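You operate a simulated robot arm through the tools that you are given. There is no shell and no other tool.

The job below is to be done with a simulated robot arm. You get a single attempt, and the scene is never put back.

Task
Put things in order on the top of bench with dark shelf. At the end: the brown bottle with green cap (marked "MASTIC") stands where the sanding block marked three twenty stood; the white pad with blue band stands on top of the brown mould marked leaf; the sanding block marked three twenty stands where the white pad with blue band stood; the gold gilt tablet with twelve petals stands where the brown bottle with green cap stood; whatever was shut is shut again. Leave all else as you found it, and nothing knocked over.

It is judged by the outcome, as a careful person would: the job done as asked, and still so three seconds after it is handed in. It fails if anything else is knocked over, pushed out of place, dropped, spilled or broken. Lids that push on must go on centred and level and be pressed home; caps that screw on are set level and turned clockwise until they are tight.

Robot
A 6-joint arm with a two-finger parallel gripper, fixed in place. Base frame: the origin is at the foot of the arm, x ahead of it, y to its left, z up; the work surface is at about z = 0. Lengths are in mm, angles in rad, forces in N, time in s.
With the tool pointing down near the work surface it reaches from about 160 to 420 mm from the base axis. Its first joint turns from -1.152 to 1.152 rad. Payload 1.57 kg.
Tool frame: the origin (TCP) lies between the finger pads and is the grasp point; the fingertips stand 30 mm ahead of it; z points along the fingers, y is the line along which they close. The gripper opens to 80 mm. The fingers are 17 mm wide and 12 mm thick; the gripper's body (40 by 82 mm) begins 80 mm behind the TCP.
Orientation is that of the tool frame in the base frame, as a unit quaternion [x, y, z, w]. With the fingers straight down and closing along the base's y, the tool's x points along the base's -x, its y along +y and its z along -z.

Tools
- The arm moves only by the tool play_rows. Its argument "rows" is a list of rows, each an object of numbers (a shift or turn left out is 0, a gripper value left out holds the last): "dx", "dy", "dz": the shift along the tool's x, y, z in mm; "rx", "ry", "rz": the turn, a rotation vector about the tool's x, y, z in degrees; "gripper": the closure in counts, from 0 (fully open) to 255 (shut). In form: [{"dx": .., "dy": .., "dz": .., "rx": .., "ry": .., "rz": .., "gripper": ..}, ...]. A call has 1 to 20 rows; each row is the pose to reach, as a shift and turn from the pose commanded when the call began, along the tool's axes at that moment. Rows are played at 5 a second. More than 50 mm and 0.15 rad between two rows, or a gripper value outside its range, and nothing of the call is played. A pose out of reach is approached as far as the arm can. The call stops where the force on the tool passes 40 N (or 10 N more than at its start, if that is more) or the arm is blocked; 0.2 s more then pass. Each finger travels about 153 mm/s and halts on what it meets, pressing with about 25 N; the grip force reading is that of the motor and also rises with nothing between the fingers. The clock runs only during rows and for 0.2 s after the last one: add rows that repeat a pose to give the fingers time. It gives the time, the measured TCP pose, the force on the tool (base axes), the opening and the grip force at its end, in the units of the frame above (readings bear some noise), with the torque about the TCP (base axes, N m) and any sound that the robot's microphone picked up.
- Cameras (640 x 400 px; columns grow to the right, rows downward): "scene" is fixed at [38.3, -325.7, 413]; the picture's right is [0.89, -0.46, 0.00], its down [-0.31, -0.60, -0.74] and it looks along [0.34, 0.66, -0.67] (base axes); focal length 256 px, centre (320, 200). "wrist" rides on the gripper at [72, -7, -122] in the tool frame; the picture's right is [0.09, 1.00, 0.00], its down [-0.84, 0.08, -0.54] and it looks along [-0.54, 0.05, 0.84] (tool axes); focal length 238 px, centre (320, 200). There is no depth. A picture from a camera that has moved, and an enlarged one, comes with that camera's place and axes in the base frame and with its lens.
- grab_frame(camera): a new picture of that camera. The clock stands still meanwhile.
- inspect(camera, box): a new picture of the part [left, top, right, bottom] of that camera's present view, enlarged. The clock stands still meanwhile.
- hand_in(): hands the job in; it is judged then, once.

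Places have to be worked out from the pictures, the camera data and where the tool is seen. Open the gripper and draw the arm clear of the work before you hand the job in, unless the task says otherwise.

The tools are called by a JSON object that holds its "fn" and its "kwargs". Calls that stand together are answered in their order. play_rows: Moves the arm, as the interface text tells. Its arguments: {"type":"object","properties":{"rows":{"type":"array","items":{"type":"object","properties":{"dx":{"type":"number"},"dy":{"type":"number"},"dz":{"type":"number"},"rx":{"type":"number"},"ry":{"type":"number"},"rz":{"type":"number"},"gripper":{"type":"number"}}}}},"required":["rows"]} The other tools are called the same way: grab_frame (camera) takes a picture; inspect (camera, box) takes an enlarged picture of a part of a camera's view; hand_in () hands the job in.

At the start:

```text
t: 0.0
eef_pos: [279.0, 13.9, 215.9]
tcp_rot: [-0.001, 1.0, 0.0, 0.0]
wrist_force: [-0.1, -0.3, -0.4]
torque: [0.0, -0.04, -0.04]
opening: 79.9
gripper_force: 0.0
```

scene: 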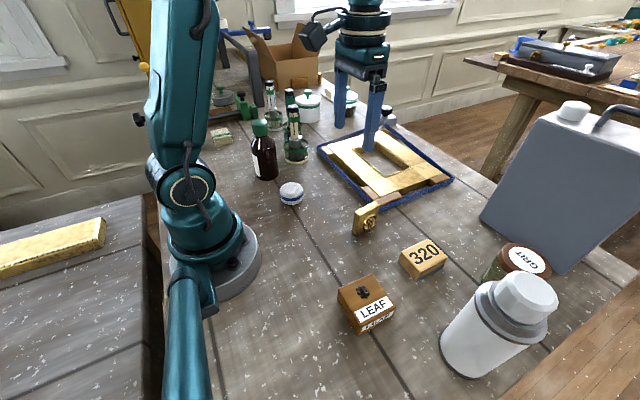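
wrist: 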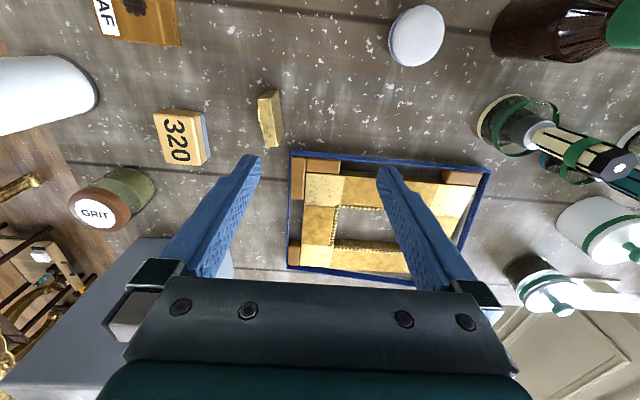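

I start by looking more closely at the scene from both cameras to identify the objects before moving anything.

{"fn": "inspect", "kwargs": {"camera": "scene", "box": [200, 60, 360, 160]}}

{"fn": "inspect", "kwargs": {"camera": "scene", "box": [230, 110, 390, 210]}}

{"fn": "inspect", "kwargs": {"camera": "scene", "box": [320, 190, 560, 340]}}

{"fn": "inspect", "kwargs": {"camera": "wrist", "box": [80, 0, 320, 150]}}

{"fn": "inspect", "kwargs": {"camera": "wrist", "box": [360, 0, 640, 175]}}

```text
4.00 times, centred on (280, 110) of scene
camera zoom: at [38.3, -325.7, 413.0], right [0.89, -0.46, 0.0], down [-0.31, -0.6, -0.74], along [0.34, 0.66, -0.67], focal length 1024 px, centre (480, 560)
```

zoom: 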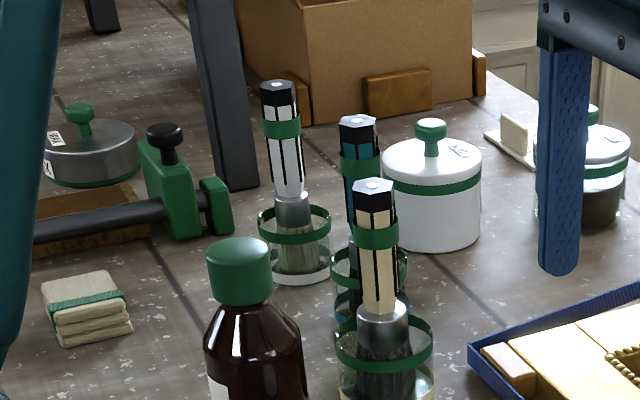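

```text
4.00 times, centred on (310, 160) of scene
camera zoom: at [38.3, -325.7, 413.0], right [0.89, -0.46, 0.0], down [-0.31, -0.6, -0.74], along [0.34, 0.66, -0.67], focal length 1024 px, centre (360, 360)
```

zoom: 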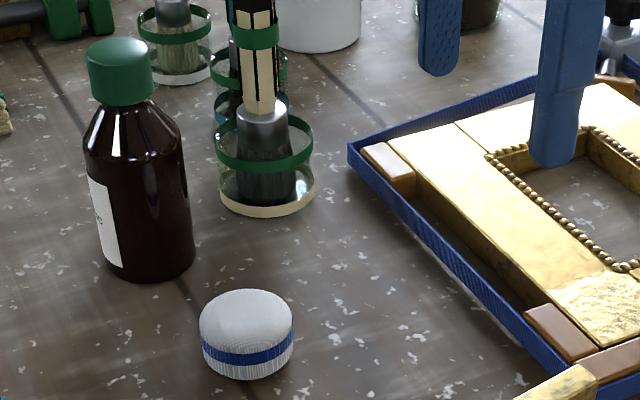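

```text
2.67 times, centred on (440, 265) of scene
camera zoom: at [38.3, -325.7, 413.0], right [0.89, -0.46, 0.0], down [-0.31, -0.6, -0.74], along [0.34, 0.66, -0.67], focal length 683 px, centre (0, 27)
```

zoom: 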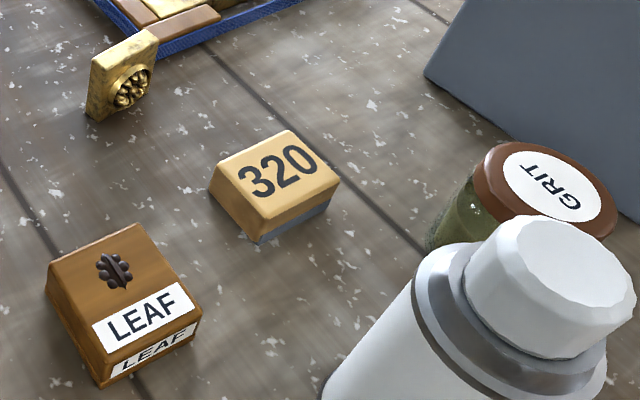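

```text
2.67 times, centred on (200, 75) of wrist
camera zoom: at [208.2, 5.4, 337.1], right [-0.09, 1.0, 0.0], down [0.84, 0.08, 0.54], along [0.54, 0.05, -0.84], focal length 636 px, centre (640, 533)
```

zoom: 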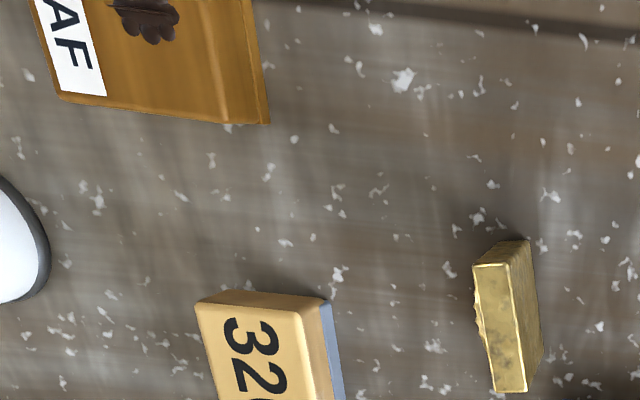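

```text
2.29 times, centred on (500, 88) of wrist
camera zoom: at [208.2, 5.4, 337.1], right [-0.09, 1.0, 0.0], down [0.84, 0.08, 0.54], along [0.54, 0.05, -0.84], focal length 545 px, centre (-91, 457)
```

zoom: 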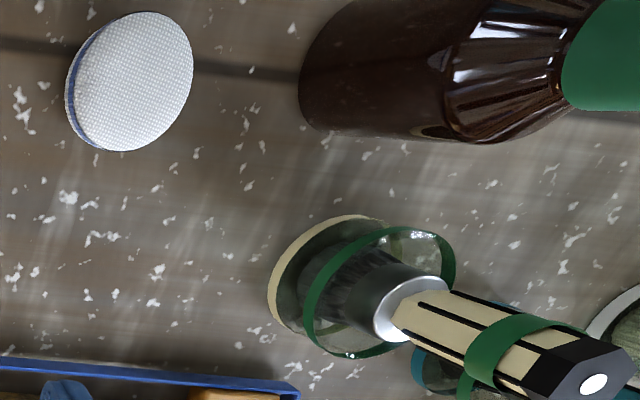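

The layout is clear; now I check the small gold tablet for its petals, the tray/frame, and the other items around.

{"fn": "inspect", "kwargs": {"camera": "scene", "box": [345, 195, 393, 240]}}

{"fn": "inspect", "kwargs": {"camera": "scene", "box": [310, 110, 470, 220]}}

{"fn": "inspect", "kwargs": {"camera": "wrist", "box": [250, 80, 300, 155]}}

{"fn": "inspect", "kwargs": {"camera": "scene", "box": [325, 260, 405, 345]}}

{"fn": "inspect", "kwargs": {"camera": "scene", "box": [240, 110, 320, 190]}}

{"fn": "inspect", "kwargs": {"camera": "scene", "box": [0, 180, 180, 300]}}

```text
8.89 times, centred on (369, 218) of scene
camera zoom: at [38.3, -325.7, 413.0], right [0.89, -0.46, 0.0], down [-0.31, -0.6, -0.74], along [0.34, 0.66, -0.67], focal length 2276 px, centre (-116, 44)
```

zoom: 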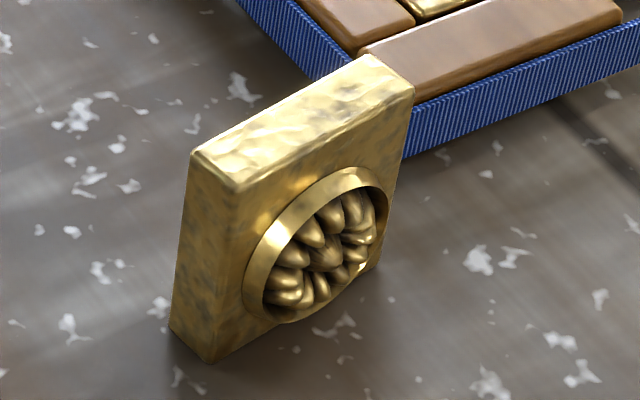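

```text
3.64 times, centred on (390, 165) of scene
camera zoom: at [38.3, -325.7, 413.0], right [0.89, -0.46, 0.0], down [-0.31, -0.6, -0.74], along [0.34, 0.66, -0.67], focal length 931 px, centre (66, 327)
```

zoom: 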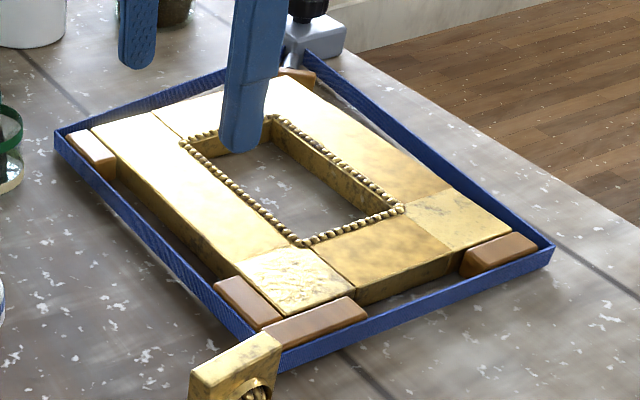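

```text
5.33 times, centred on (275, 118) of wrist
camera zoom: at [208.2, 5.4, 337.1], right [-0.09, 1.0, 0.0], down [0.84, 0.08, 0.54], along [0.54, 0.05, -0.84], focal length 1271 px, centre (560, 640)
```

zoom: 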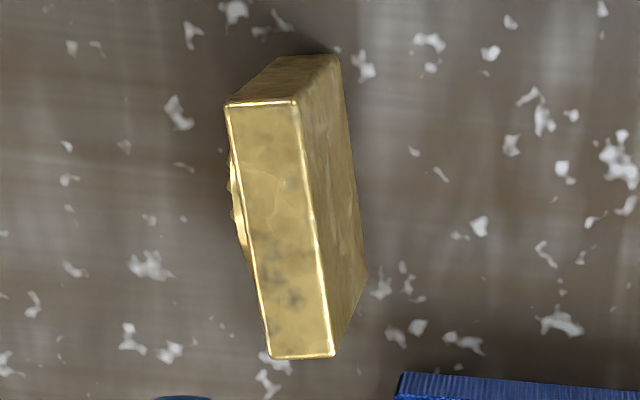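

```text
4.71 times, centred on (365, 302) of scene
camera zoom: at [38.3, -325.7, 413.0], right [0.89, -0.46, 0.0], down [-0.31, -0.6, -0.74], along [0.34, 0.66, -0.67], focal length 1205 px, centre (108, -282)
```

zoom: 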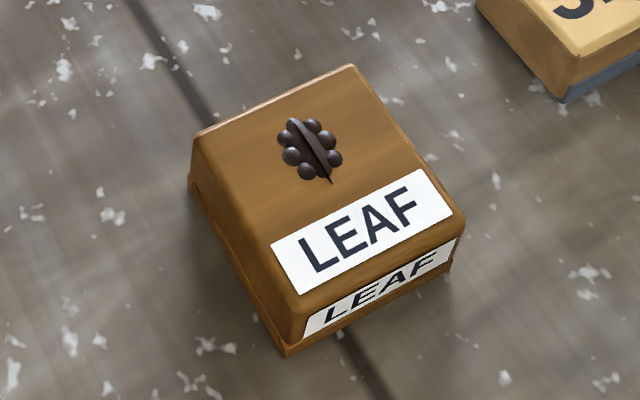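

```text
5.00 times, centred on (280, 150) of scene
camera zoom: at [38.3, -325.7, 413.0], right [0.89, -0.46, 0.0], down [-0.31, -0.6, -0.74], along [0.34, 0.66, -0.67], focal length 1280 px, centre (520, 450)
```

zoom: 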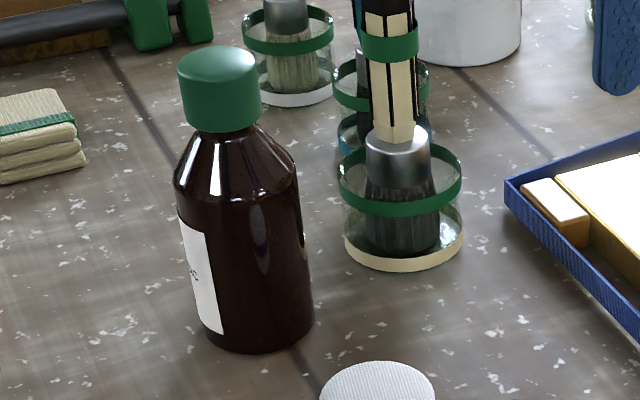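

```text
3.33 times, centred on (90, 240) of scene
camera zoom: at [38.3, -325.7, 413.0], right [0.89, -0.46, 0.0], down [-0.31, -0.6, -0.74], along [0.34, 0.66, -0.67], focal length 853 px, centre (1087, 67)
```

zoom: 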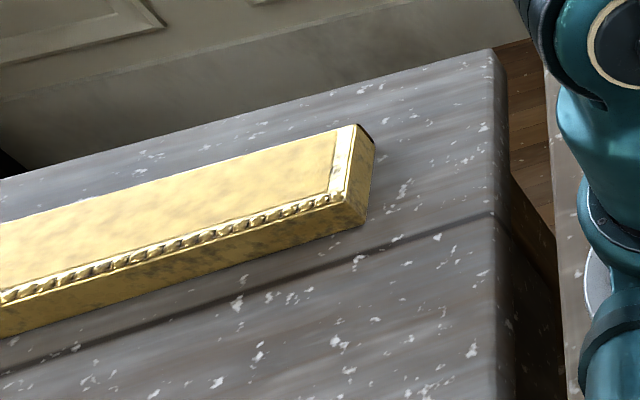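

The small upright gold tile with a rosette is the tablet, at about (288,-47); pad at about (188,108), block 320 at about (327,-168), LEAF near (190,-187), bottle near (168,239). I move above the pad to see it and the bottle better.

{"fn": "play_rows", "kwargs": {"rows": [{"dx": 15, "dy": 15, "gripper": 0}, {"dx": 30, "dy": 31}, {"dx": 46, "dy": 47}, {"dx": 61, "dy": 62}, {"dx": 76, "dy": 78}, {"dx": 91, "dy": 94}, {"dx": 91, "dy": 94}]}}

{"fn": "grab_frame", "kwargs": {"camera": "wrist"}}

{"fn": "grab_frame", "kwargs": {"camera": "scene"}}

```text
t: 1.6
eef_pos: [187.9, 107.6, 215.0]
tcp_rot: [-0.001, 1.0, 0.0, 0.0]
wrist_force: [0.2, 0.4, -0.2]
torque: [-0.03, -0.01, 0.02]
opening: 79.8
gripper_force: 0.1
```

```text
taken
camera wrist: at [116.1, 100.4, 337.0], right [-0.09, 1.0, 0.0], down [0.84, 0.08, 0.54], along [0.54, 0.05, -0.84], focal length 238 px, centre (320, 200)
```

wrist: 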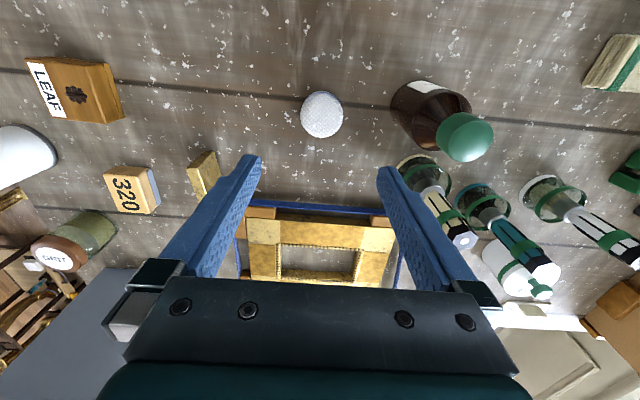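

```text
taken
```

scene: 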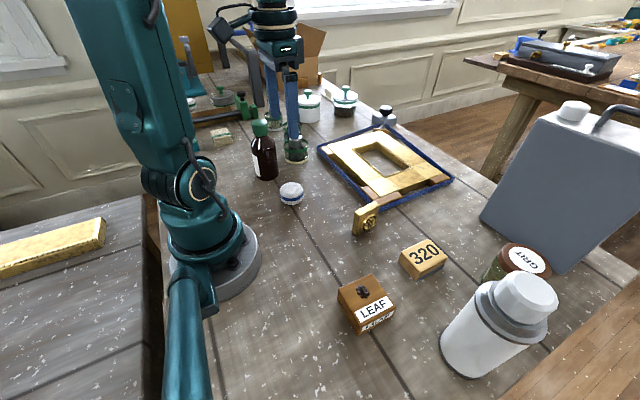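

The pad now appears centred under the TCP; triangulating gives its top about z=30 at (188,109). I enlarge the bottle, pad, LEAF and block views.

{"fn": "inspect", "kwargs": {"camera": "wrist", "box": [280, 60, 520, 210]}}

{"fn": "inspect", "kwargs": {"camera": "wrist", "box": [0, 40, 256, 220]}}

{"fn": "inspect", "kwargs": {"camera": "wrist", "box": [285, 75, 365, 150]}}

```text
2.67 times, centred on (400, 135) of wrist
camera zoom: at [116.1, 100.4, 337.0], right [-0.09, 1.0, 0.0], down [0.84, 0.08, 0.54], along [0.54, 0.05, -0.84], focal length 636 px, centre (107, 373)
```

zoom: 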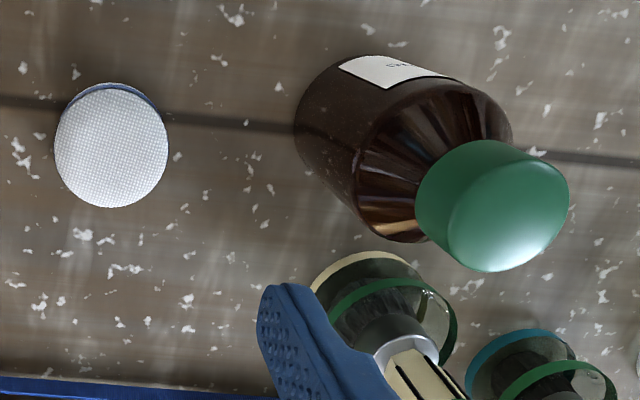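

```text
2.22 times, centred on (128, 130) of wrist
camera zoom: at [116.1, 100.4, 337.0], right [-0.09, 1.0, 0.0], down [0.84, 0.08, 0.54], along [0.54, 0.05, -0.84], focal length 530 px, centre (747, 356)
```

zoom: 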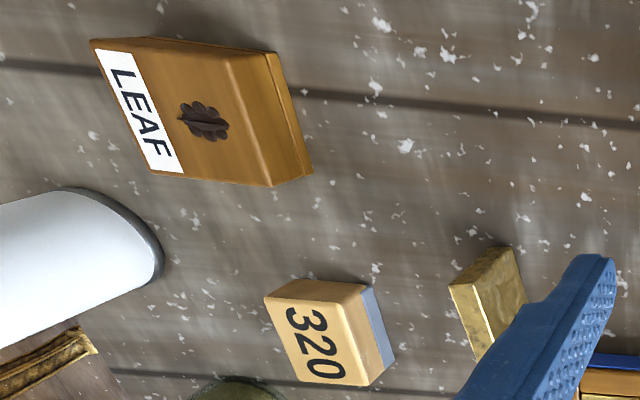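

```text
5.33 times, centred on (325, 112) of wrist
camera zoom: at [116.1, 100.4, 337.0], right [-0.09, 1.0, 0.0], down [0.84, 0.08, 0.54], along [0.54, 0.05, -0.84], focal length 1271 px, centre (293, 667)
```

zoom: 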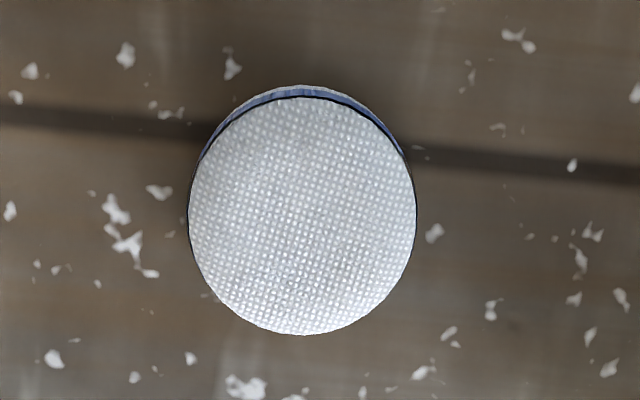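

The pad is about 53 mm in diameter. I move over the bottle at the same height (fingertips at ~185, above the cap at ~147) to measure it.

{"fn": "play_rows", "kwargs": {"rows": [{"dx": 3, "dy": 20}, {"dx": 6, "dy": 42}, {"dx": 10, "dy": 65}, {"dx": 13, "dy": 87}, {"dx": 17, "dy": 110}, {"dx": 20, "dy": 131}, {"dx": 20, "dy": 131}]}}

{"fn": "grab_frame", "kwargs": {"camera": "wrist"}}

{"fn": "grab_frame", "kwargs": {"camera": "scene"}}

```text
t: 3.2
eef_pos: [166.0, 237.5, 215.6]
tcp_rot: [-0.001, 1.0, 0.0, 0.0]
wrist_force: [0.4, 0.9, -0.5]
torque: [0.01, -0.01, 0.02]
opening: 79.8
gripper_force: 0.2
```

```text
taken
camera wrist: at [96.7, 230.6, 336.8], right [-0.09, 1.0, 0.0], down [0.84, 0.08, 0.54], along [0.54, 0.05, -0.84], focal length 238 px, centre (320, 200)
```

wrist: 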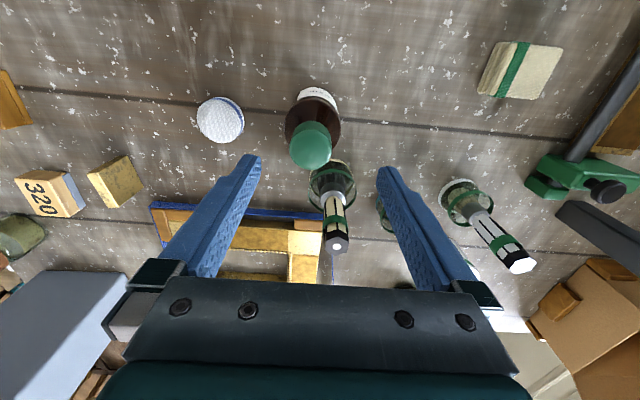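

```text
taken
```

scene: 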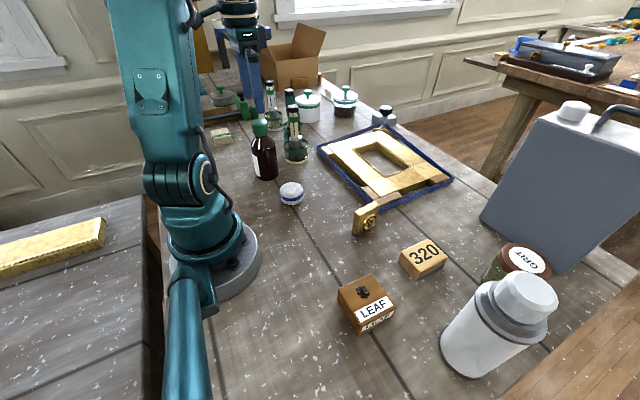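

I enlarge the bottle and the adjacent brush jar in this view.

{"fn": "inspect", "kwargs": {"camera": "wrist", "box": [260, 75, 380, 150]}}

{"fn": "inspect", "kwargs": {"camera": "wrist", "box": [250, 75, 410, 275]}}

```text
5.33 times, centred on (320, 112) of wrist
camera zoom: at [96.7, 230.6, 336.8], right [-0.09, 1.0, 0.0], down [0.84, 0.08, 0.54], along [0.54, 0.05, -0.84], focal length 1271 px, centre (320, 667)
```

zoom: 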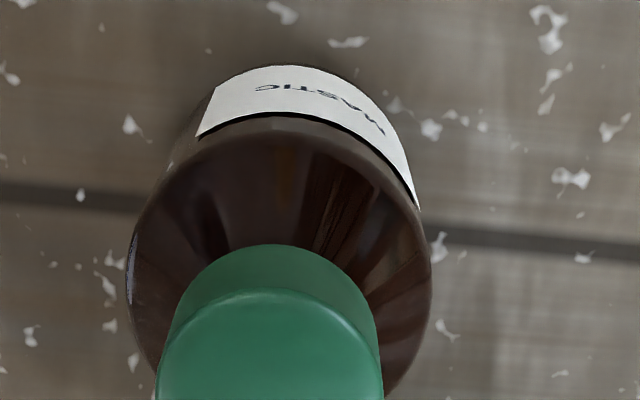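

```text
2.00 times, centred on (330, 175) of wrist
camera zoom: at [96.7, 230.6, 336.8], right [-0.09, 1.0, 0.0], down [0.84, 0.08, 0.54], along [0.54, 0.05, -0.84], focal length 477 px, centre (300, 250)
```

zoom: 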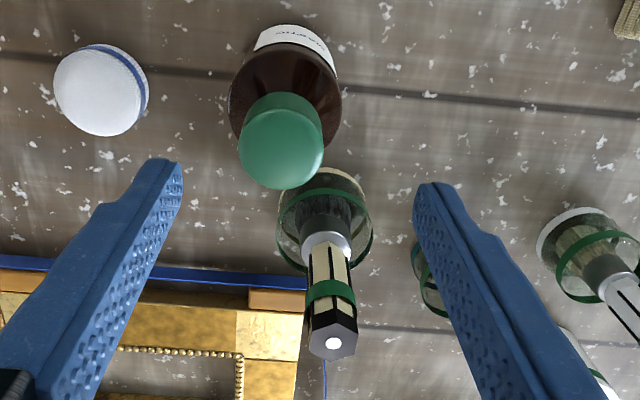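

Bottle: centre about (170,229), diameter about 58, top about z=147; its brush-jar neighbour is about 100 mm further out. Now I swing over to the LEAF mould side to measure LEAF, block 320 and tablet from above.

{"fn": "play_rows", "kwargs": {"rows": [{"dx": -22, "dy": -39}, {"dx": -47, "dy": -79}, {"dx": -67, "dy": -119}, {"dx": -82, "dy": -159}, {"dx": -87, "dy": -199}, {"dx": -87, "dy": -239}, {"dx": -82, "dy": -279}, {"dx": -67, "dy": -324}, {"dx": -47, "dy": -364}, {"dx": -32, "dy": -400}, {"dx": -23, "dy": -426}, {"dx": -23, "dy": -426}]}}

{"fn": "grab_frame", "kwargs": {"camera": "wrist"}}

{"fn": "inspect", "kwargs": {"camera": "wrist", "box": [250, 50, 410, 150]}}

{"fn": "grab_frame", "kwargs": {"camera": "scene"}}

```text
t: 5.8
eef_pos: [193.0, -188.8, 216.1]
tcp_rot: [0.0, 1.0, 0.0, 0.0]
wrist_force: [-0.3, 0.2, 1.2]
torque: [0.0, 0.02, 0.0]
opening: 80.2
gripper_force: 0.0
```

```text
taken
camera wrist: at [120.9, -195.4, 337.7], right [-0.09, 1.0, 0.0], down [0.84, 0.08, 0.54], along [0.54, 0.05, -0.84], focal length 238 px, centre (320, 200)
```

wrist: 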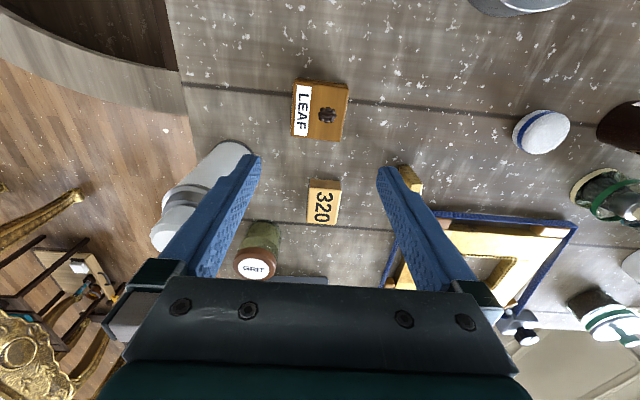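

```text
4.00 times, centred on (330, 100) of wrist
camera zoom: at [120.9, -195.4, 337.7], right [-0.09, 1.0, 0.0], down [0.84, 0.08, 0.54], along [0.54, 0.05, -0.84], focal length 953 px, centre (280, 600)
```

zoom: 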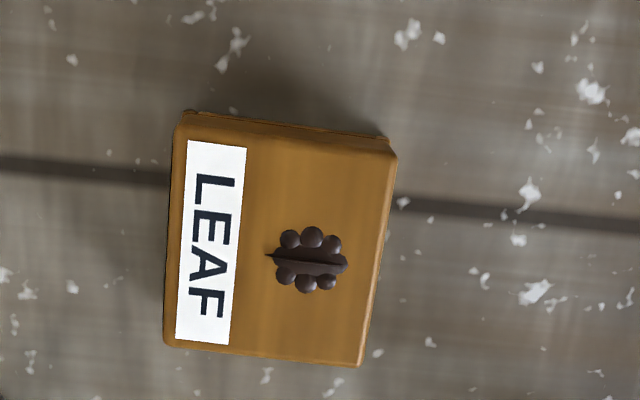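

```text
taken
```

scene: 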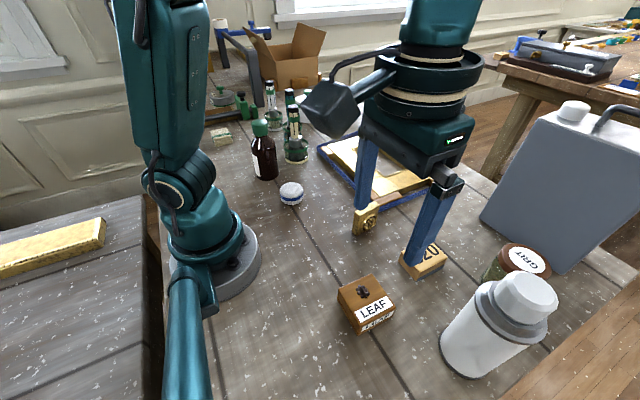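

LEAF's top centre comes out near (190,-189) at z≈34, about 60 mm square. I zoom in on the leaf emblem (raised or sunk?), block 320 and tablet.

{"fn": "inspect", "kwargs": {"camera": "wrist", "box": [290, 75, 354, 145]}}

{"fn": "inspect", "kwargs": {"camera": "scene", "box": [345, 275, 385, 310]}}

{"fn": "inspect", "kwargs": {"camera": "wrist", "box": [290, 165, 354, 240]}}

{"fn": "inspect", "kwargs": {"camera": "wrist", "box": [500, 90, 640, 190]}}

```text
5.71 times, centred on (322, 110) of wrist
camera zoom: at [120.9, -195.4, 337.7], right [-0.09, 1.0, 0.0], down [0.84, 0.08, 0.54], along [0.54, 0.05, -0.84], focal length 1362 px, centre (309, 714)
```

zoom: 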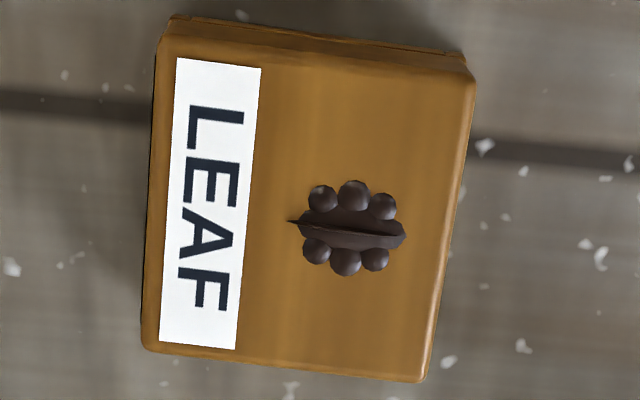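

```text
11.43 times, centred on (365, 292) of scene
camera zoom: at [38.3, -325.7, 413.0], right [0.89, -0.46, 0.0], down [-0.31, -0.6, -0.74], along [0.34, 0.66, -0.67], focal length 2926 px, centre (-194, -857)
```

zoom: 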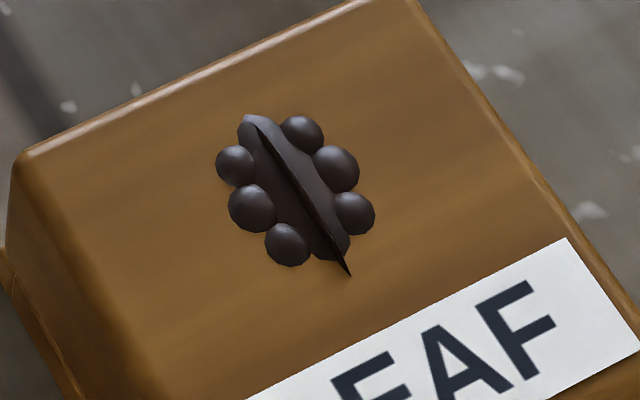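

```text
5.33 times, centred on (322, 202) of wrist
camera zoom: at [120.9, -195.4, 337.7], right [-0.09, 1.0, 0.0], down [0.84, 0.08, 0.54], along [0.54, 0.05, -0.84], focal length 1271 px, centre (309, 187)
```

zoom: 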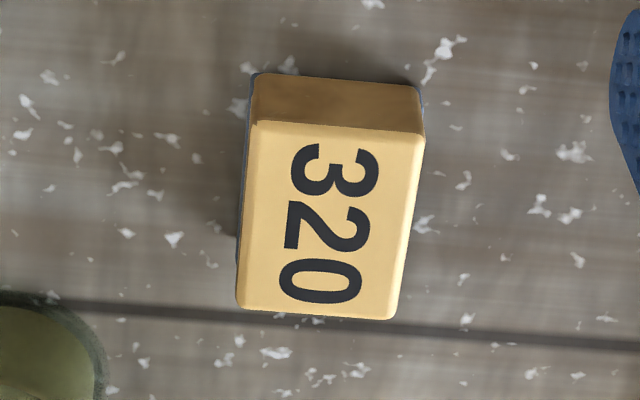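

```text
4.00 times, centred on (570, 140) of wrist
camera zoom: at [120.9, -195.4, 337.7], right [-0.09, 1.0, 0.0], down [0.84, 0.08, 0.54], along [0.54, 0.05, -0.84], focal length 953 px, centre (-680, 440)
```

zoom: 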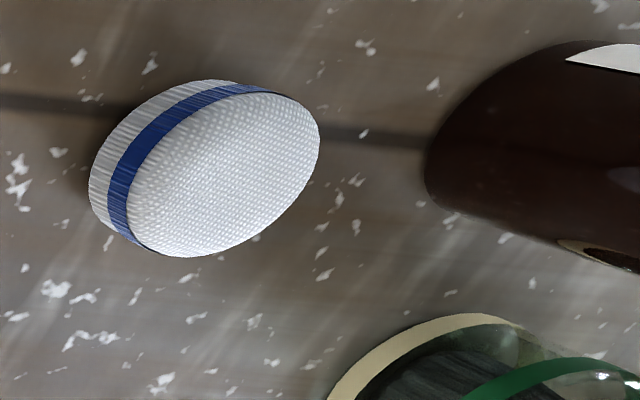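

Block 320 is about 67 (x) by 49 (y) mm, aligned with the base axes, near (332,-171). I go above it and lower a little for a finer look.

{"fn": "play_rows", "kwargs": {"rows": [{"dx": -25, "dy": 3}, {"dx": -50, "dy": 6}, {"dx": -75, "dy": 9}, {"dx": -100, "dy": 12}, {"dx": -120, "dy": 15}, {"dx": -138, "dy": 18}, {"dx": -138, "dy": 18, "dz": 25}, {"dx": -138, "dy": 18, "dz": 50}, {"dx": -138, "dy": 18, "dz": 75}, {"dx": -138, "dy": 18, "dz": 75}]}}

{"fn": "grab_frame", "kwargs": {"camera": "wrist"}}

{"fn": "inspect", "kwargs": {"camera": "wrist", "box": [250, 90, 410, 190]}}

{"fn": "grab_frame", "kwargs": {"camera": "scene"}}

```text
t: 8.0
eef_pos: [329.7, -171.2, 142.5]
tcp_rot: [-0.001, 1.0, -0.001, 0.0]
wrist_force: [0.2, -0.9, -0.5]
torque: [-0.03, -0.01, 0.03]
opening: 79.8
gripper_force: 0.0
out of reach, approached as far as the arm can: row 6, 8
```

```text
taken
camera wrist: at [258.4, -177.7, 263.5], right [-0.09, 1.0, 0.0], down [0.84, 0.08, 0.54], along [0.54, 0.05, -0.84], focal length 238 px, centre (320, 200)
```

wrist: 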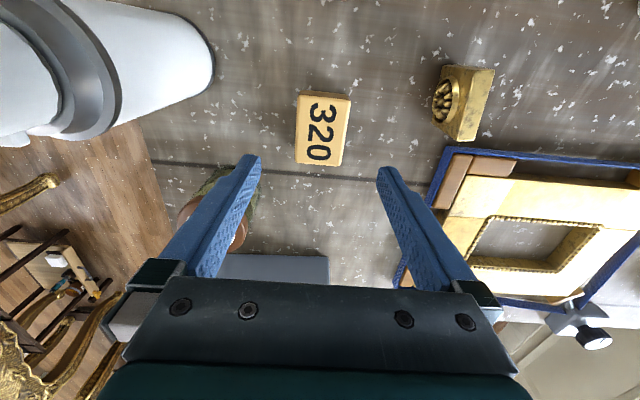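

```text
4.00 times, centred on (330, 140) of wrist
camera zoom: at [258.4, -177.7, 263.5], right [-0.09, 1.0, 0.0], down [0.84, 0.08, 0.54], along [0.54, 0.05, -0.84], focal length 953 px, centre (280, 440)
```

zoom: 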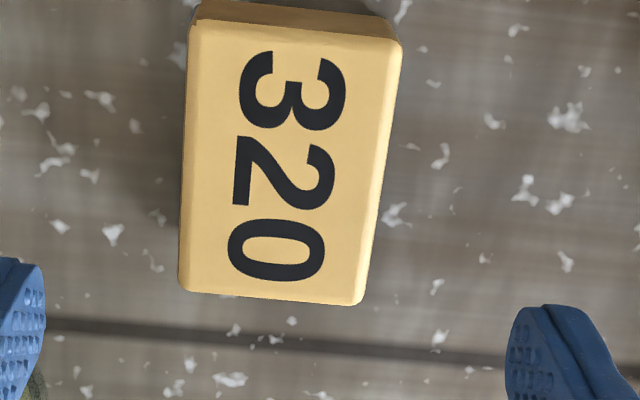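

```text
taken
```

scene: 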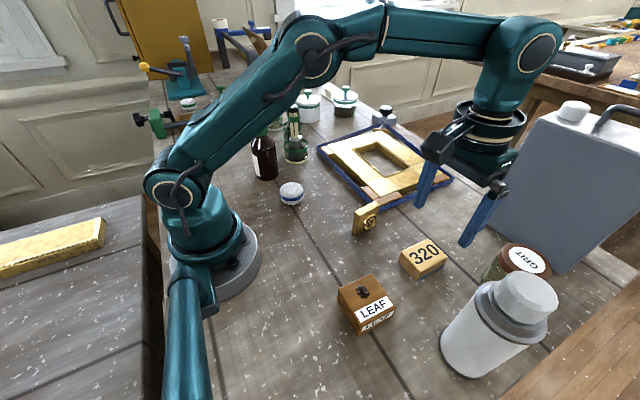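

Block 320 is centred at about (331,-170), 66 x 49 mm, top z≈30, yaw ≈0. The tablet's face is now visible; I zoom in on it.

{"fn": "inspect", "kwargs": {"camera": "wrist", "box": [420, 50, 510, 150]}}

{"fn": "inspect", "kwargs": {"camera": "wrist", "box": [430, 70, 465, 125]}}

{"fn": "inspect", "kwargs": {"camera": "scene", "box": [352, 205, 388, 235]}}

```text
4.00 times, centred on (465, 100) of wrist
camera zoom: at [258.4, -177.7, 263.5], right [-0.09, 1.0, 0.0], down [0.84, 0.08, 0.54], along [0.54, 0.05, -0.84], focal length 953 px, centre (-260, 600)
```

zoom: 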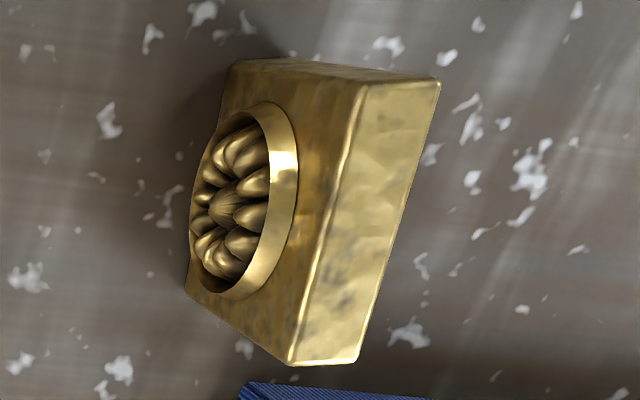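

```text
7.27 times, centred on (448, 98) of wrist
camera zoom: at [258.4, -177.7, 263.5], right [-0.09, 1.0, 0.0], down [0.84, 0.08, 0.54], along [0.54, 0.05, -0.84], focal length 1734 px, centre (-607, 946)
```

zoom: 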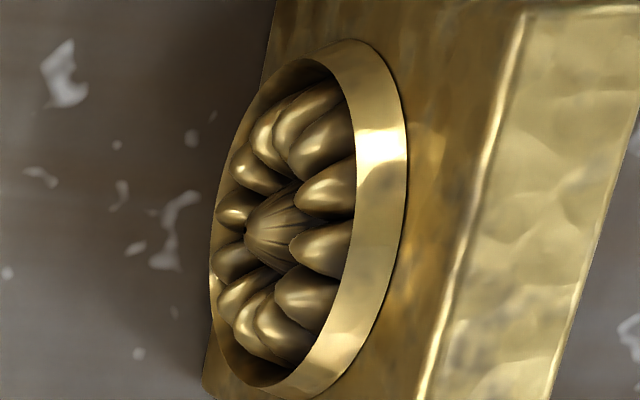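

```text
13.33 times, centred on (370, 220) of scene
camera zoom: at [38.3, -325.7, 413.0], right [0.89, -0.46, 0.0], down [-0.31, -0.6, -0.74], along [0.34, 0.66, -0.67], focal length 3413 px, centre (-347, -67)
```

zoom: 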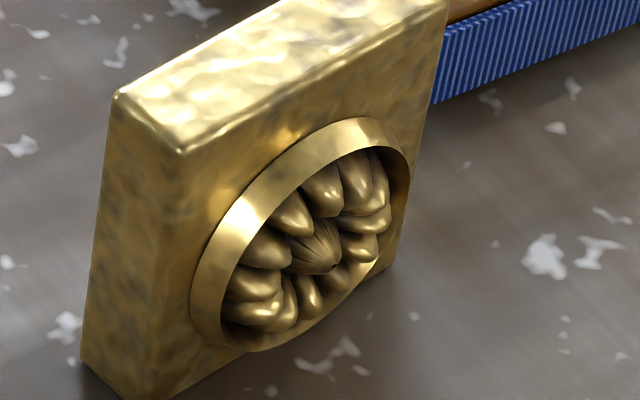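

The rosette has twelve petals, so that is the tablet (centre ~(289,-48), ~54 wide, 60 tall, 15 thick, yaw ~8°). First move: the pad. I go above the pad at lower height to verify the alignment.

{"fn": "play_rows", "kwargs": {"rows": [{"dx": 17.6, "dy": 34.7}, {"dx": 35.2, "dy": 69.4}, {"dx": 52.8, "dy": 104.1}, {"dx": 70.4, "dy": 138.8}, {"dx": 88, "dy": 173.5}, {"dx": 105.6, "dy": 208.2}, {"dx": 123.2, "dy": 242.9}, {"dx": 141, "dy": 277.8}, {"dx": 141, "dy": 277.8, "dz": 20}, {"dx": 141, "dy": 277.8, "dz": 41}, {"dx": 141, "dy": 277.8, "dz": 41}]}}

{"fn": "grab_frame", "kwargs": {"camera": "wrist"}}

{"fn": "inspect", "kwargs": {"camera": "wrist", "box": [230, 90, 410, 220]}}

```text
t: 10.4
eef_pos: [187.1, 106.9, 100.1]
tcp_rot: [-0.001, 1.0, 0.0, 0.0]
wrist_force: [0.1, -0.9, -1.0]
torque: [0.01, -0.01, -0.01]
opening: 80.1
gripper_force: 0.1
```

```text
taken
camera wrist: at [116.0, 100.0, 221.5], right [-0.09, 1.0, 0.0], down [0.84, 0.08, 0.54], along [0.54, 0.05, -0.84], focal length 238 px, centre (320, 200)
```

wrist: 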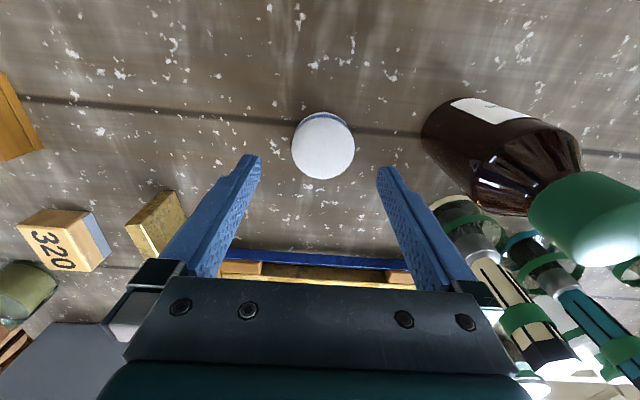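

```text
3.08 times, centred on (320, 155) of wrist
camera zoom: at [116.0, 100.0, 221.5], right [-0.09, 1.0, 0.0], down [0.84, 0.08, 0.54], along [0.54, 0.05, -0.84], focal length 733 px, centre (320, 338)
```

zoom: 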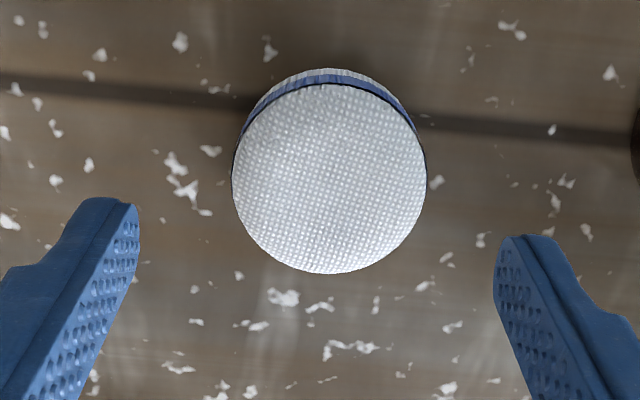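

Pad centre reads (188,109), top z≈27. I shift 2 mm in y, descend to TCP z≈35 (fingertips ~5 above the bench), then close.

{"fn": "play_rows", "kwargs": {"rows": [{"dy": 2, "dz": 15, "gripper": 0}, {"dy": 2, "dz": 30}, {"dy": 2, "dz": 45}, {"dy": 2, "dz": 57}, {"dy": 2, "dz": 65}, {"dy": 2, "dz": 65}, {"dy": 2, "dz": 65, "gripper": 255}, {"dy": 2, "dz": 65, "gripper": 255}, {"dy": 2, "dz": 65, "gripper": 255}, {"dy": 2, "dz": 65, "gripper": 255}]}}

{"fn": "grab_frame", "kwargs": {"camera": "wrist"}}

{"fn": "grab_frame", "kwargs": {"camera": "scene"}}

```text
t: 12.6
eef_pos: [188.7, 107.5, 35.2]
tcp_rot: [-0.001, 1.0, 0.0, -0.001]
wrist_force: [1.4, 0.2, 1.1]
torque: [-0.01, 0.01, -0.04]
opening: 52.2
gripper_force: 25.7
```

```text
taken
camera wrist: at [117.1, 100.6, 156.3], right [-0.09, 1.0, 0.0], down [0.84, 0.08, 0.54], along [0.54, 0.05, -0.84], focal length 238 px, centre (320, 200)
```

wrist: 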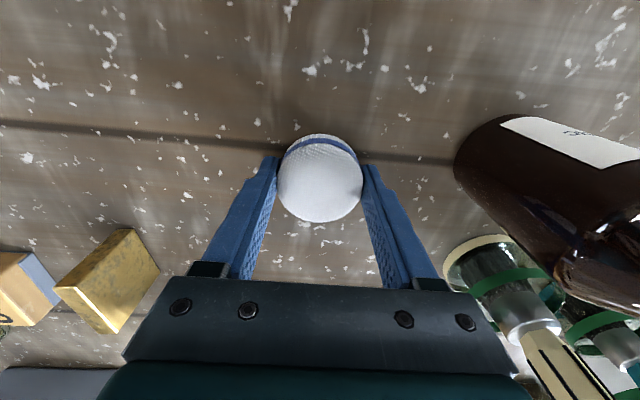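

```text
taken
```

scene: 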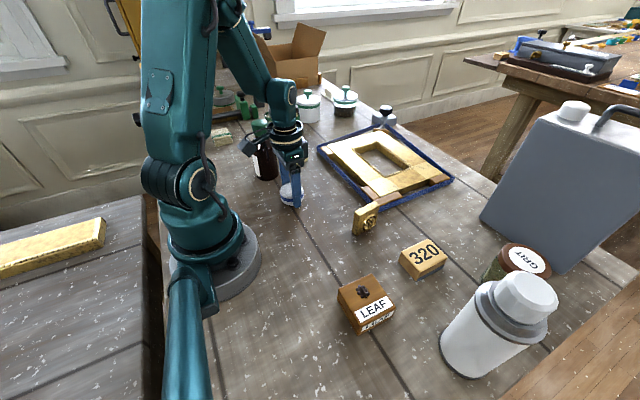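

The pad is held (opening 52). I zoom to see how the pad sits relative to the fingers before lifting.

{"fn": "inspect", "kwargs": {"camera": "wrist", "box": [240, 120, 400, 230]}}

{"fn": "inspect", "kwargs": {"camera": "scene", "box": [250, 140, 330, 220]}}

```text
3.64 times, centred on (320, 175) of wrist
camera zoom: at [117.1, 100.6, 156.3], right [-0.09, 1.0, 0.0], down [0.84, 0.08, 0.54], along [0.54, 0.05, -0.84], focal length 867 px, centre (320, 291)
```

zoom: 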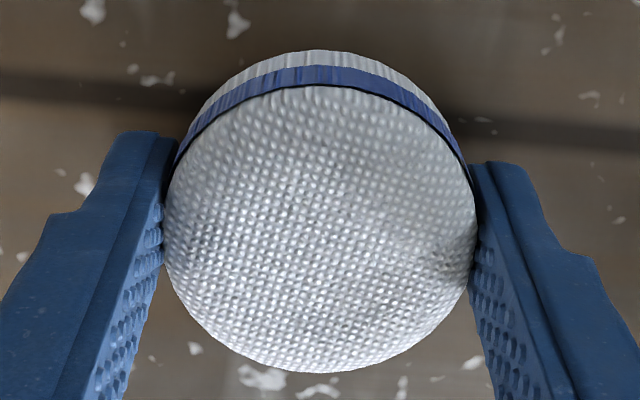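

```text
5.00 times, centred on (290, 180) of scene
camera zoom: at [38.3, -325.7, 413.0], right [0.89, -0.46, 0.0], down [-0.31, -0.6, -0.74], along [0.34, 0.66, -0.67], focal length 1280 px, centre (470, 300)
```

zoom: 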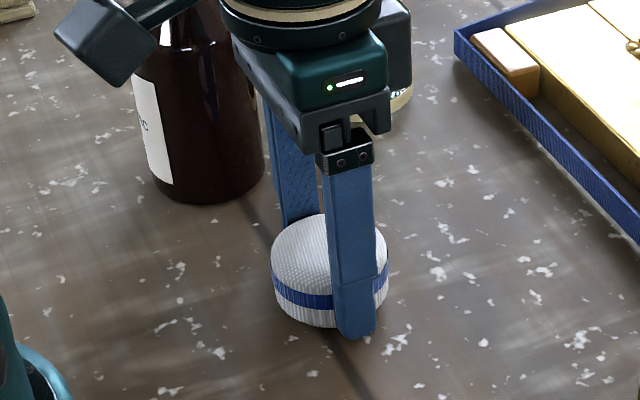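

The pad sits centred between the fingers. I lift 70 mm and carry it over LEAF at z≈105, aiming for (190,-186).

{"fn": "play_rows", "kwargs": {"rows": [{"dz": -10, "gripper": 255}, {"dz": -28}, {"dz": -50}, {"dz": -70}, {"dx": -6, "dy": -20, "dz": -70}, {"dx": -12, "dy": -48, "dz": -70}, {"dx": -18, "dy": -78, "dz": -70}, {"dx": -23, "dy": -110, "dz": -70}, {"dx": -25, "dy": -142, "dz": -70}, {"dx": -25, "dy": -174, "dz": -70}, {"dx": -22, "dy": -206, "dz": -70}, {"dx": -17, "dy": -236, "dz": -70}, {"dx": -11, "dy": -262, "dz": -70}, {"dx": -6, "dy": -282, "dz": -70}, {"dx": -2.3, "dy": -293.5, "dz": -70}, {"dx": -2.3, "dy": -293.5, "dz": -70}, {"dx": -2.3, "dy": -293.5, "dz": -70}]}}

{"fn": "grab_frame", "kwargs": {"camera": "wrist"}}

{"fn": "inspect", "kwargs": {"camera": "wrist", "box": [220, 100, 420, 230]}}

{"fn": "inspect", "kwargs": {"camera": "scene", "box": [290, 180, 450, 340]}}

```text
t: 16.2
eef_pos: [192.0, -182.7, 104.7]
tcp_rot: [-0.001, 1.0, 0.0, 0.0]
wrist_force: [0.7, -0.6, -0.1]
torque: [-0.03, 0.0, -0.05]
opening: 52.3
gripper_force: 25.2
```

```text
taken
camera wrist: at [121.3, -191.5, 225.9], right [-0.09, 1.0, 0.0], down [0.84, 0.08, 0.54], along [0.54, 0.05, -0.84], focal length 238 px, centre (320, 200)
```

wrist: 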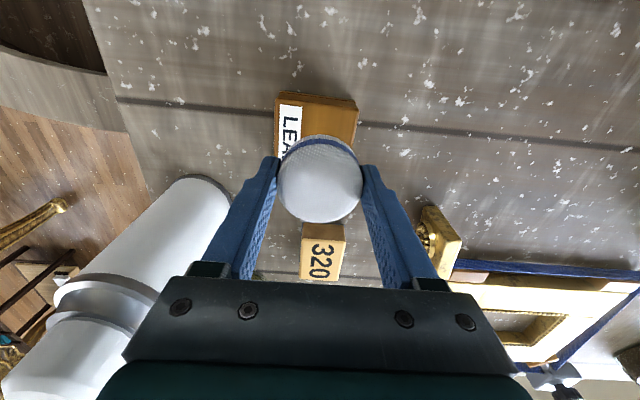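

```text
3.08 times, centred on (320, 165) of wrist
camera zoom: at [121.3, -191.5, 225.9], right [-0.09, 1.0, 0.0], down [0.84, 0.08, 0.54], along [0.54, 0.05, -0.84], focal length 733 px, centre (320, 308)
```

zoom: 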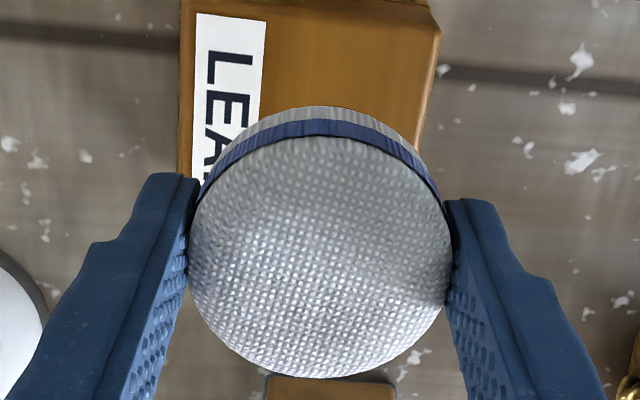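

```text
2.50 times, centred on (370, 260) of scene
camera zoom: at [38.3, -325.7, 413.0], right [0.89, -0.46, 0.0], down [-0.31, -0.6, -0.74], along [0.34, 0.66, -0.67], focal length 640 px, centre (195, 50)
```

zoom: 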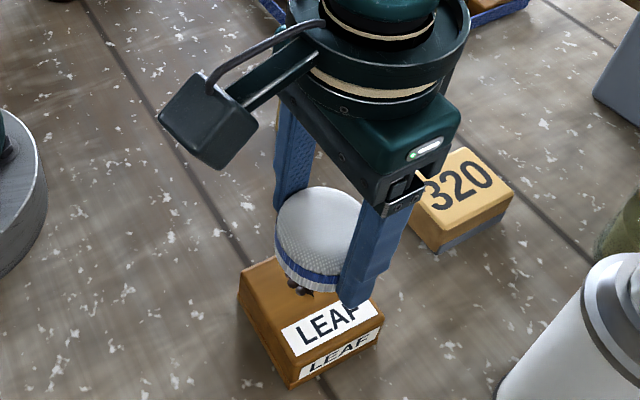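

LEAF spans about x 157–222, y −222 to −159 (centre (190,−190)), emblem at (191,−181). I adjust slightly and lower to just above its top.

{"fn": "play_rows", "kwargs": {"rows": [{"dx": 1.5, "dy": -1.5, "dz": 10}, {"dx": 1.5, "dy": -1.5, "dz": 20}, {"dx": 1.5, "dy": -1.5, "dz": 27}, {"dx": 1.5, "dy": -1.5, "dz": 27}]}}

{"fn": "grab_frame", "kwargs": {"camera": "wrist"}}

{"fn": "inspect", "kwargs": {"camera": "scene", "box": [320, 240, 420, 340]}}

```text
t: 17.2
eef_pos: [190.4, -187.5, 78.4]
tcp_rot: [-0.001, 1.0, 0.0, 0.0]
wrist_force: [0.0, 0.1, -0.7]
torque: [-0.01, 0.02, -0.03]
opening: 52.1
gripper_force: 25.1
```

```text
taken
camera wrist: at [119.2, -193.6, 198.5], right [-0.09, 1.0, 0.0], down [0.84, 0.08, 0.54], along [0.54, 0.05, -0.84], focal length 238 px, centre (320, 200)
```

wrist: 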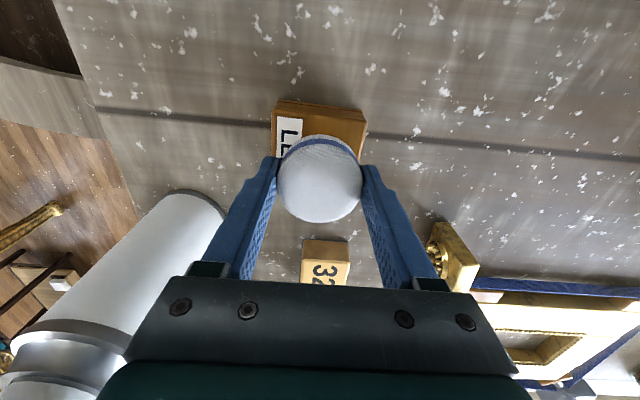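

```text
4.00 times, centred on (370, 290) of scene
camera zoom: at [38.3, -325.7, 413.0], right [0.89, -0.46, 0.0], down [-0.31, -0.6, -0.74], along [0.34, 0.66, -0.67], focal length 1024 px, centre (120, -160)
```

zoom: 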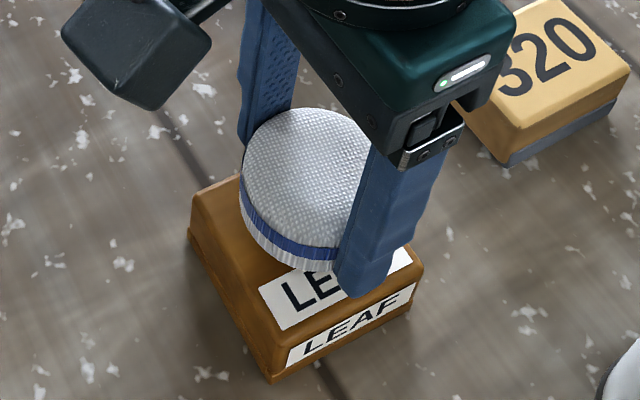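

Pad is hovering a few mm above LEAF, well centred. I lower in small steps watching the force.

{"fn": "play_rows", "kwargs": {"rows": [{"dy": 1, "dz": 2}, {"dy": 1, "dz": 4}, {"dy": 1, "dz": 4}]}}

{"fn": "inspect", "kwargs": {"camera": "scene", "box": [320, 240, 420, 340]}}

```text
t: 18.0
eef_pos: [189.5, -184.9, 73.5]
tcp_rot: [-0.001, 1.0, 0.0, 0.001]
wrist_force: [0.4, 1.0, -0.1]
torque: [0.02, 0.02, 0.01]
opening: 52.4
gripper_force: 25.1
```

```text
4.00 times, centred on (370, 290) of scene
camera zoom: at [38.3, -325.7, 413.0], right [0.89, -0.46, 0.0], down [-0.31, -0.6, -0.74], along [0.34, 0.66, -0.67], focal length 1024 px, centre (120, -160)
```

zoom: 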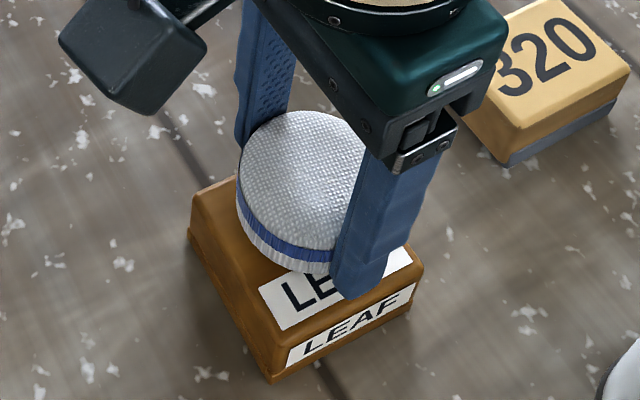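

No contact yet (force ~0). I continue lowering by 1 mm rows.

{"fn": "play_rows", "kwargs": {"rows": [{"dz": 1}, {"dz": 2}, {"dz": 2}]}}

{"fn": "play_rows", "kwargs": {"rows": [{"dz": 1}, {"dz": 1}]}}

{"fn": "inspect", "kwargs": {"camera": "scene", "box": [320, 240, 420, 340]}}

```text
t: 18.8
eef_pos: [189.5, -184.4, 70.6]
tcp_rot: [-0.001, 1.0, 0.001, 0.001]
wrist_force: [-0.3, -1.2, -0.9]
torque: [-0.02, 0.01, 0.01]
opening: 51.8
gripper_force: 24.8
```

```text
t: 19.4
eef_pos: [190.7, -184.9, 70.3]
tcp_rot: [-0.001, 1.0, -0.001, 0.0]
wrist_force: [-1.3, -1.4, 5.4]
torque: [-0.12, 0.04, -0.02]
opening: 52.5
gripper_force: 25.2
```

```text
4.00 times, centred on (370, 290) of scene
camera zoom: at [38.3, -325.7, 413.1], right [0.89, -0.46, 0.0], down [-0.31, -0.6, -0.74], along [0.34, 0.66, -0.67], focal length 1024 px, centre (120, -160)
```

zoom: 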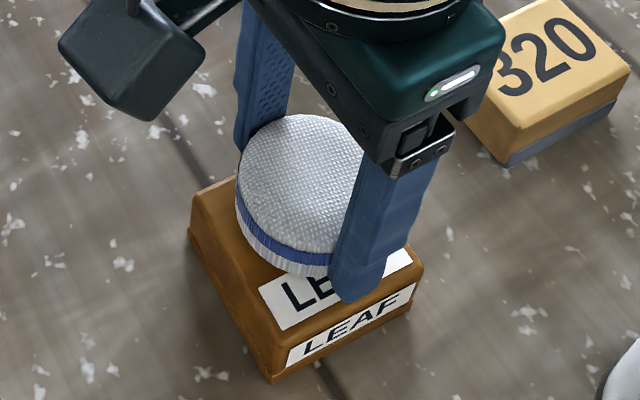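

Contact felt (≈5 N up) at TCP z≈70, so LEAF's top is ~35. I press 0.5 mm more, then open the fingers gently.

{"fn": "play_rows", "kwargs": {"rows": [{"dz": 0.5, "gripper": 255}, {"dz": 0.5, "gripper": 80}, {"dz": 0.5, "gripper": 60}, {"dz": 0.5, "gripper": 40}, {"dz": 0.5, "gripper": 40}]}}

{"fn": "inspect", "kwargs": {"camera": "scene", "box": [320, 240, 420, 340]}}

{"fn": "grab_frame", "kwargs": {"camera": "wrist"}}

```text
t: 20.6
eef_pos: [190.5, -184.7, 70.2]
tcp_rot: [-0.001, 1.0, 0.0, 0.001]
wrist_force: [-0.4, 0.7, -1.3]
torque: [0.0, 0.01, -0.02]
opening: 67.3
gripper_force: 0.0
```

```text
4.00 times, centred on (370, 290) of scene
camera zoom: at [38.3, -325.7, 413.0], right [0.89, -0.46, 0.0], down [-0.31, -0.6, -0.74], along [0.34, 0.66, -0.67], focal length 1024 px, centre (120, -160)
```

zoom: 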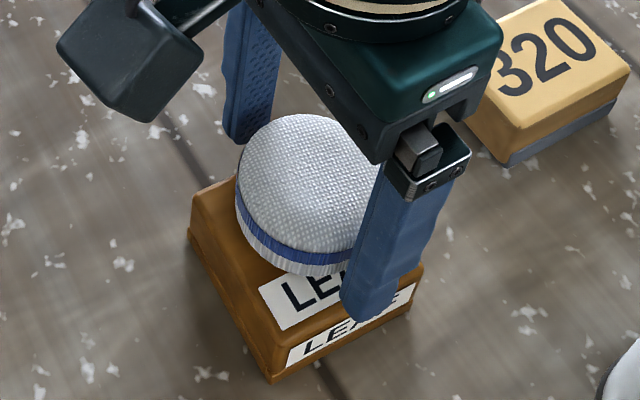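

```text
taken
camera wrist: at [118.5, -192.0, 191.6], right [-0.09, 1.0, 0.0], down [0.84, 0.08, 0.54], along [0.54, 0.05, -0.84], focal length 238 px, centre (320, 200)
```

wrist: 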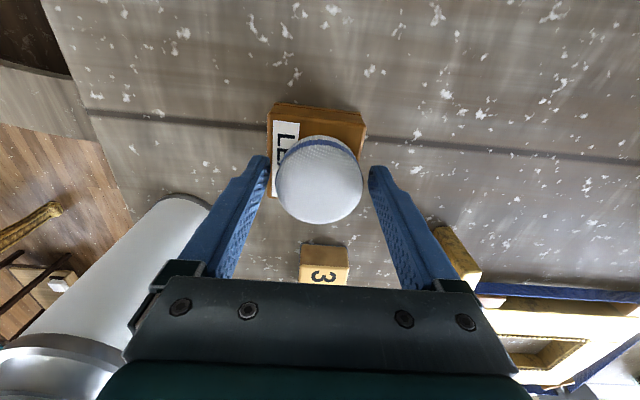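

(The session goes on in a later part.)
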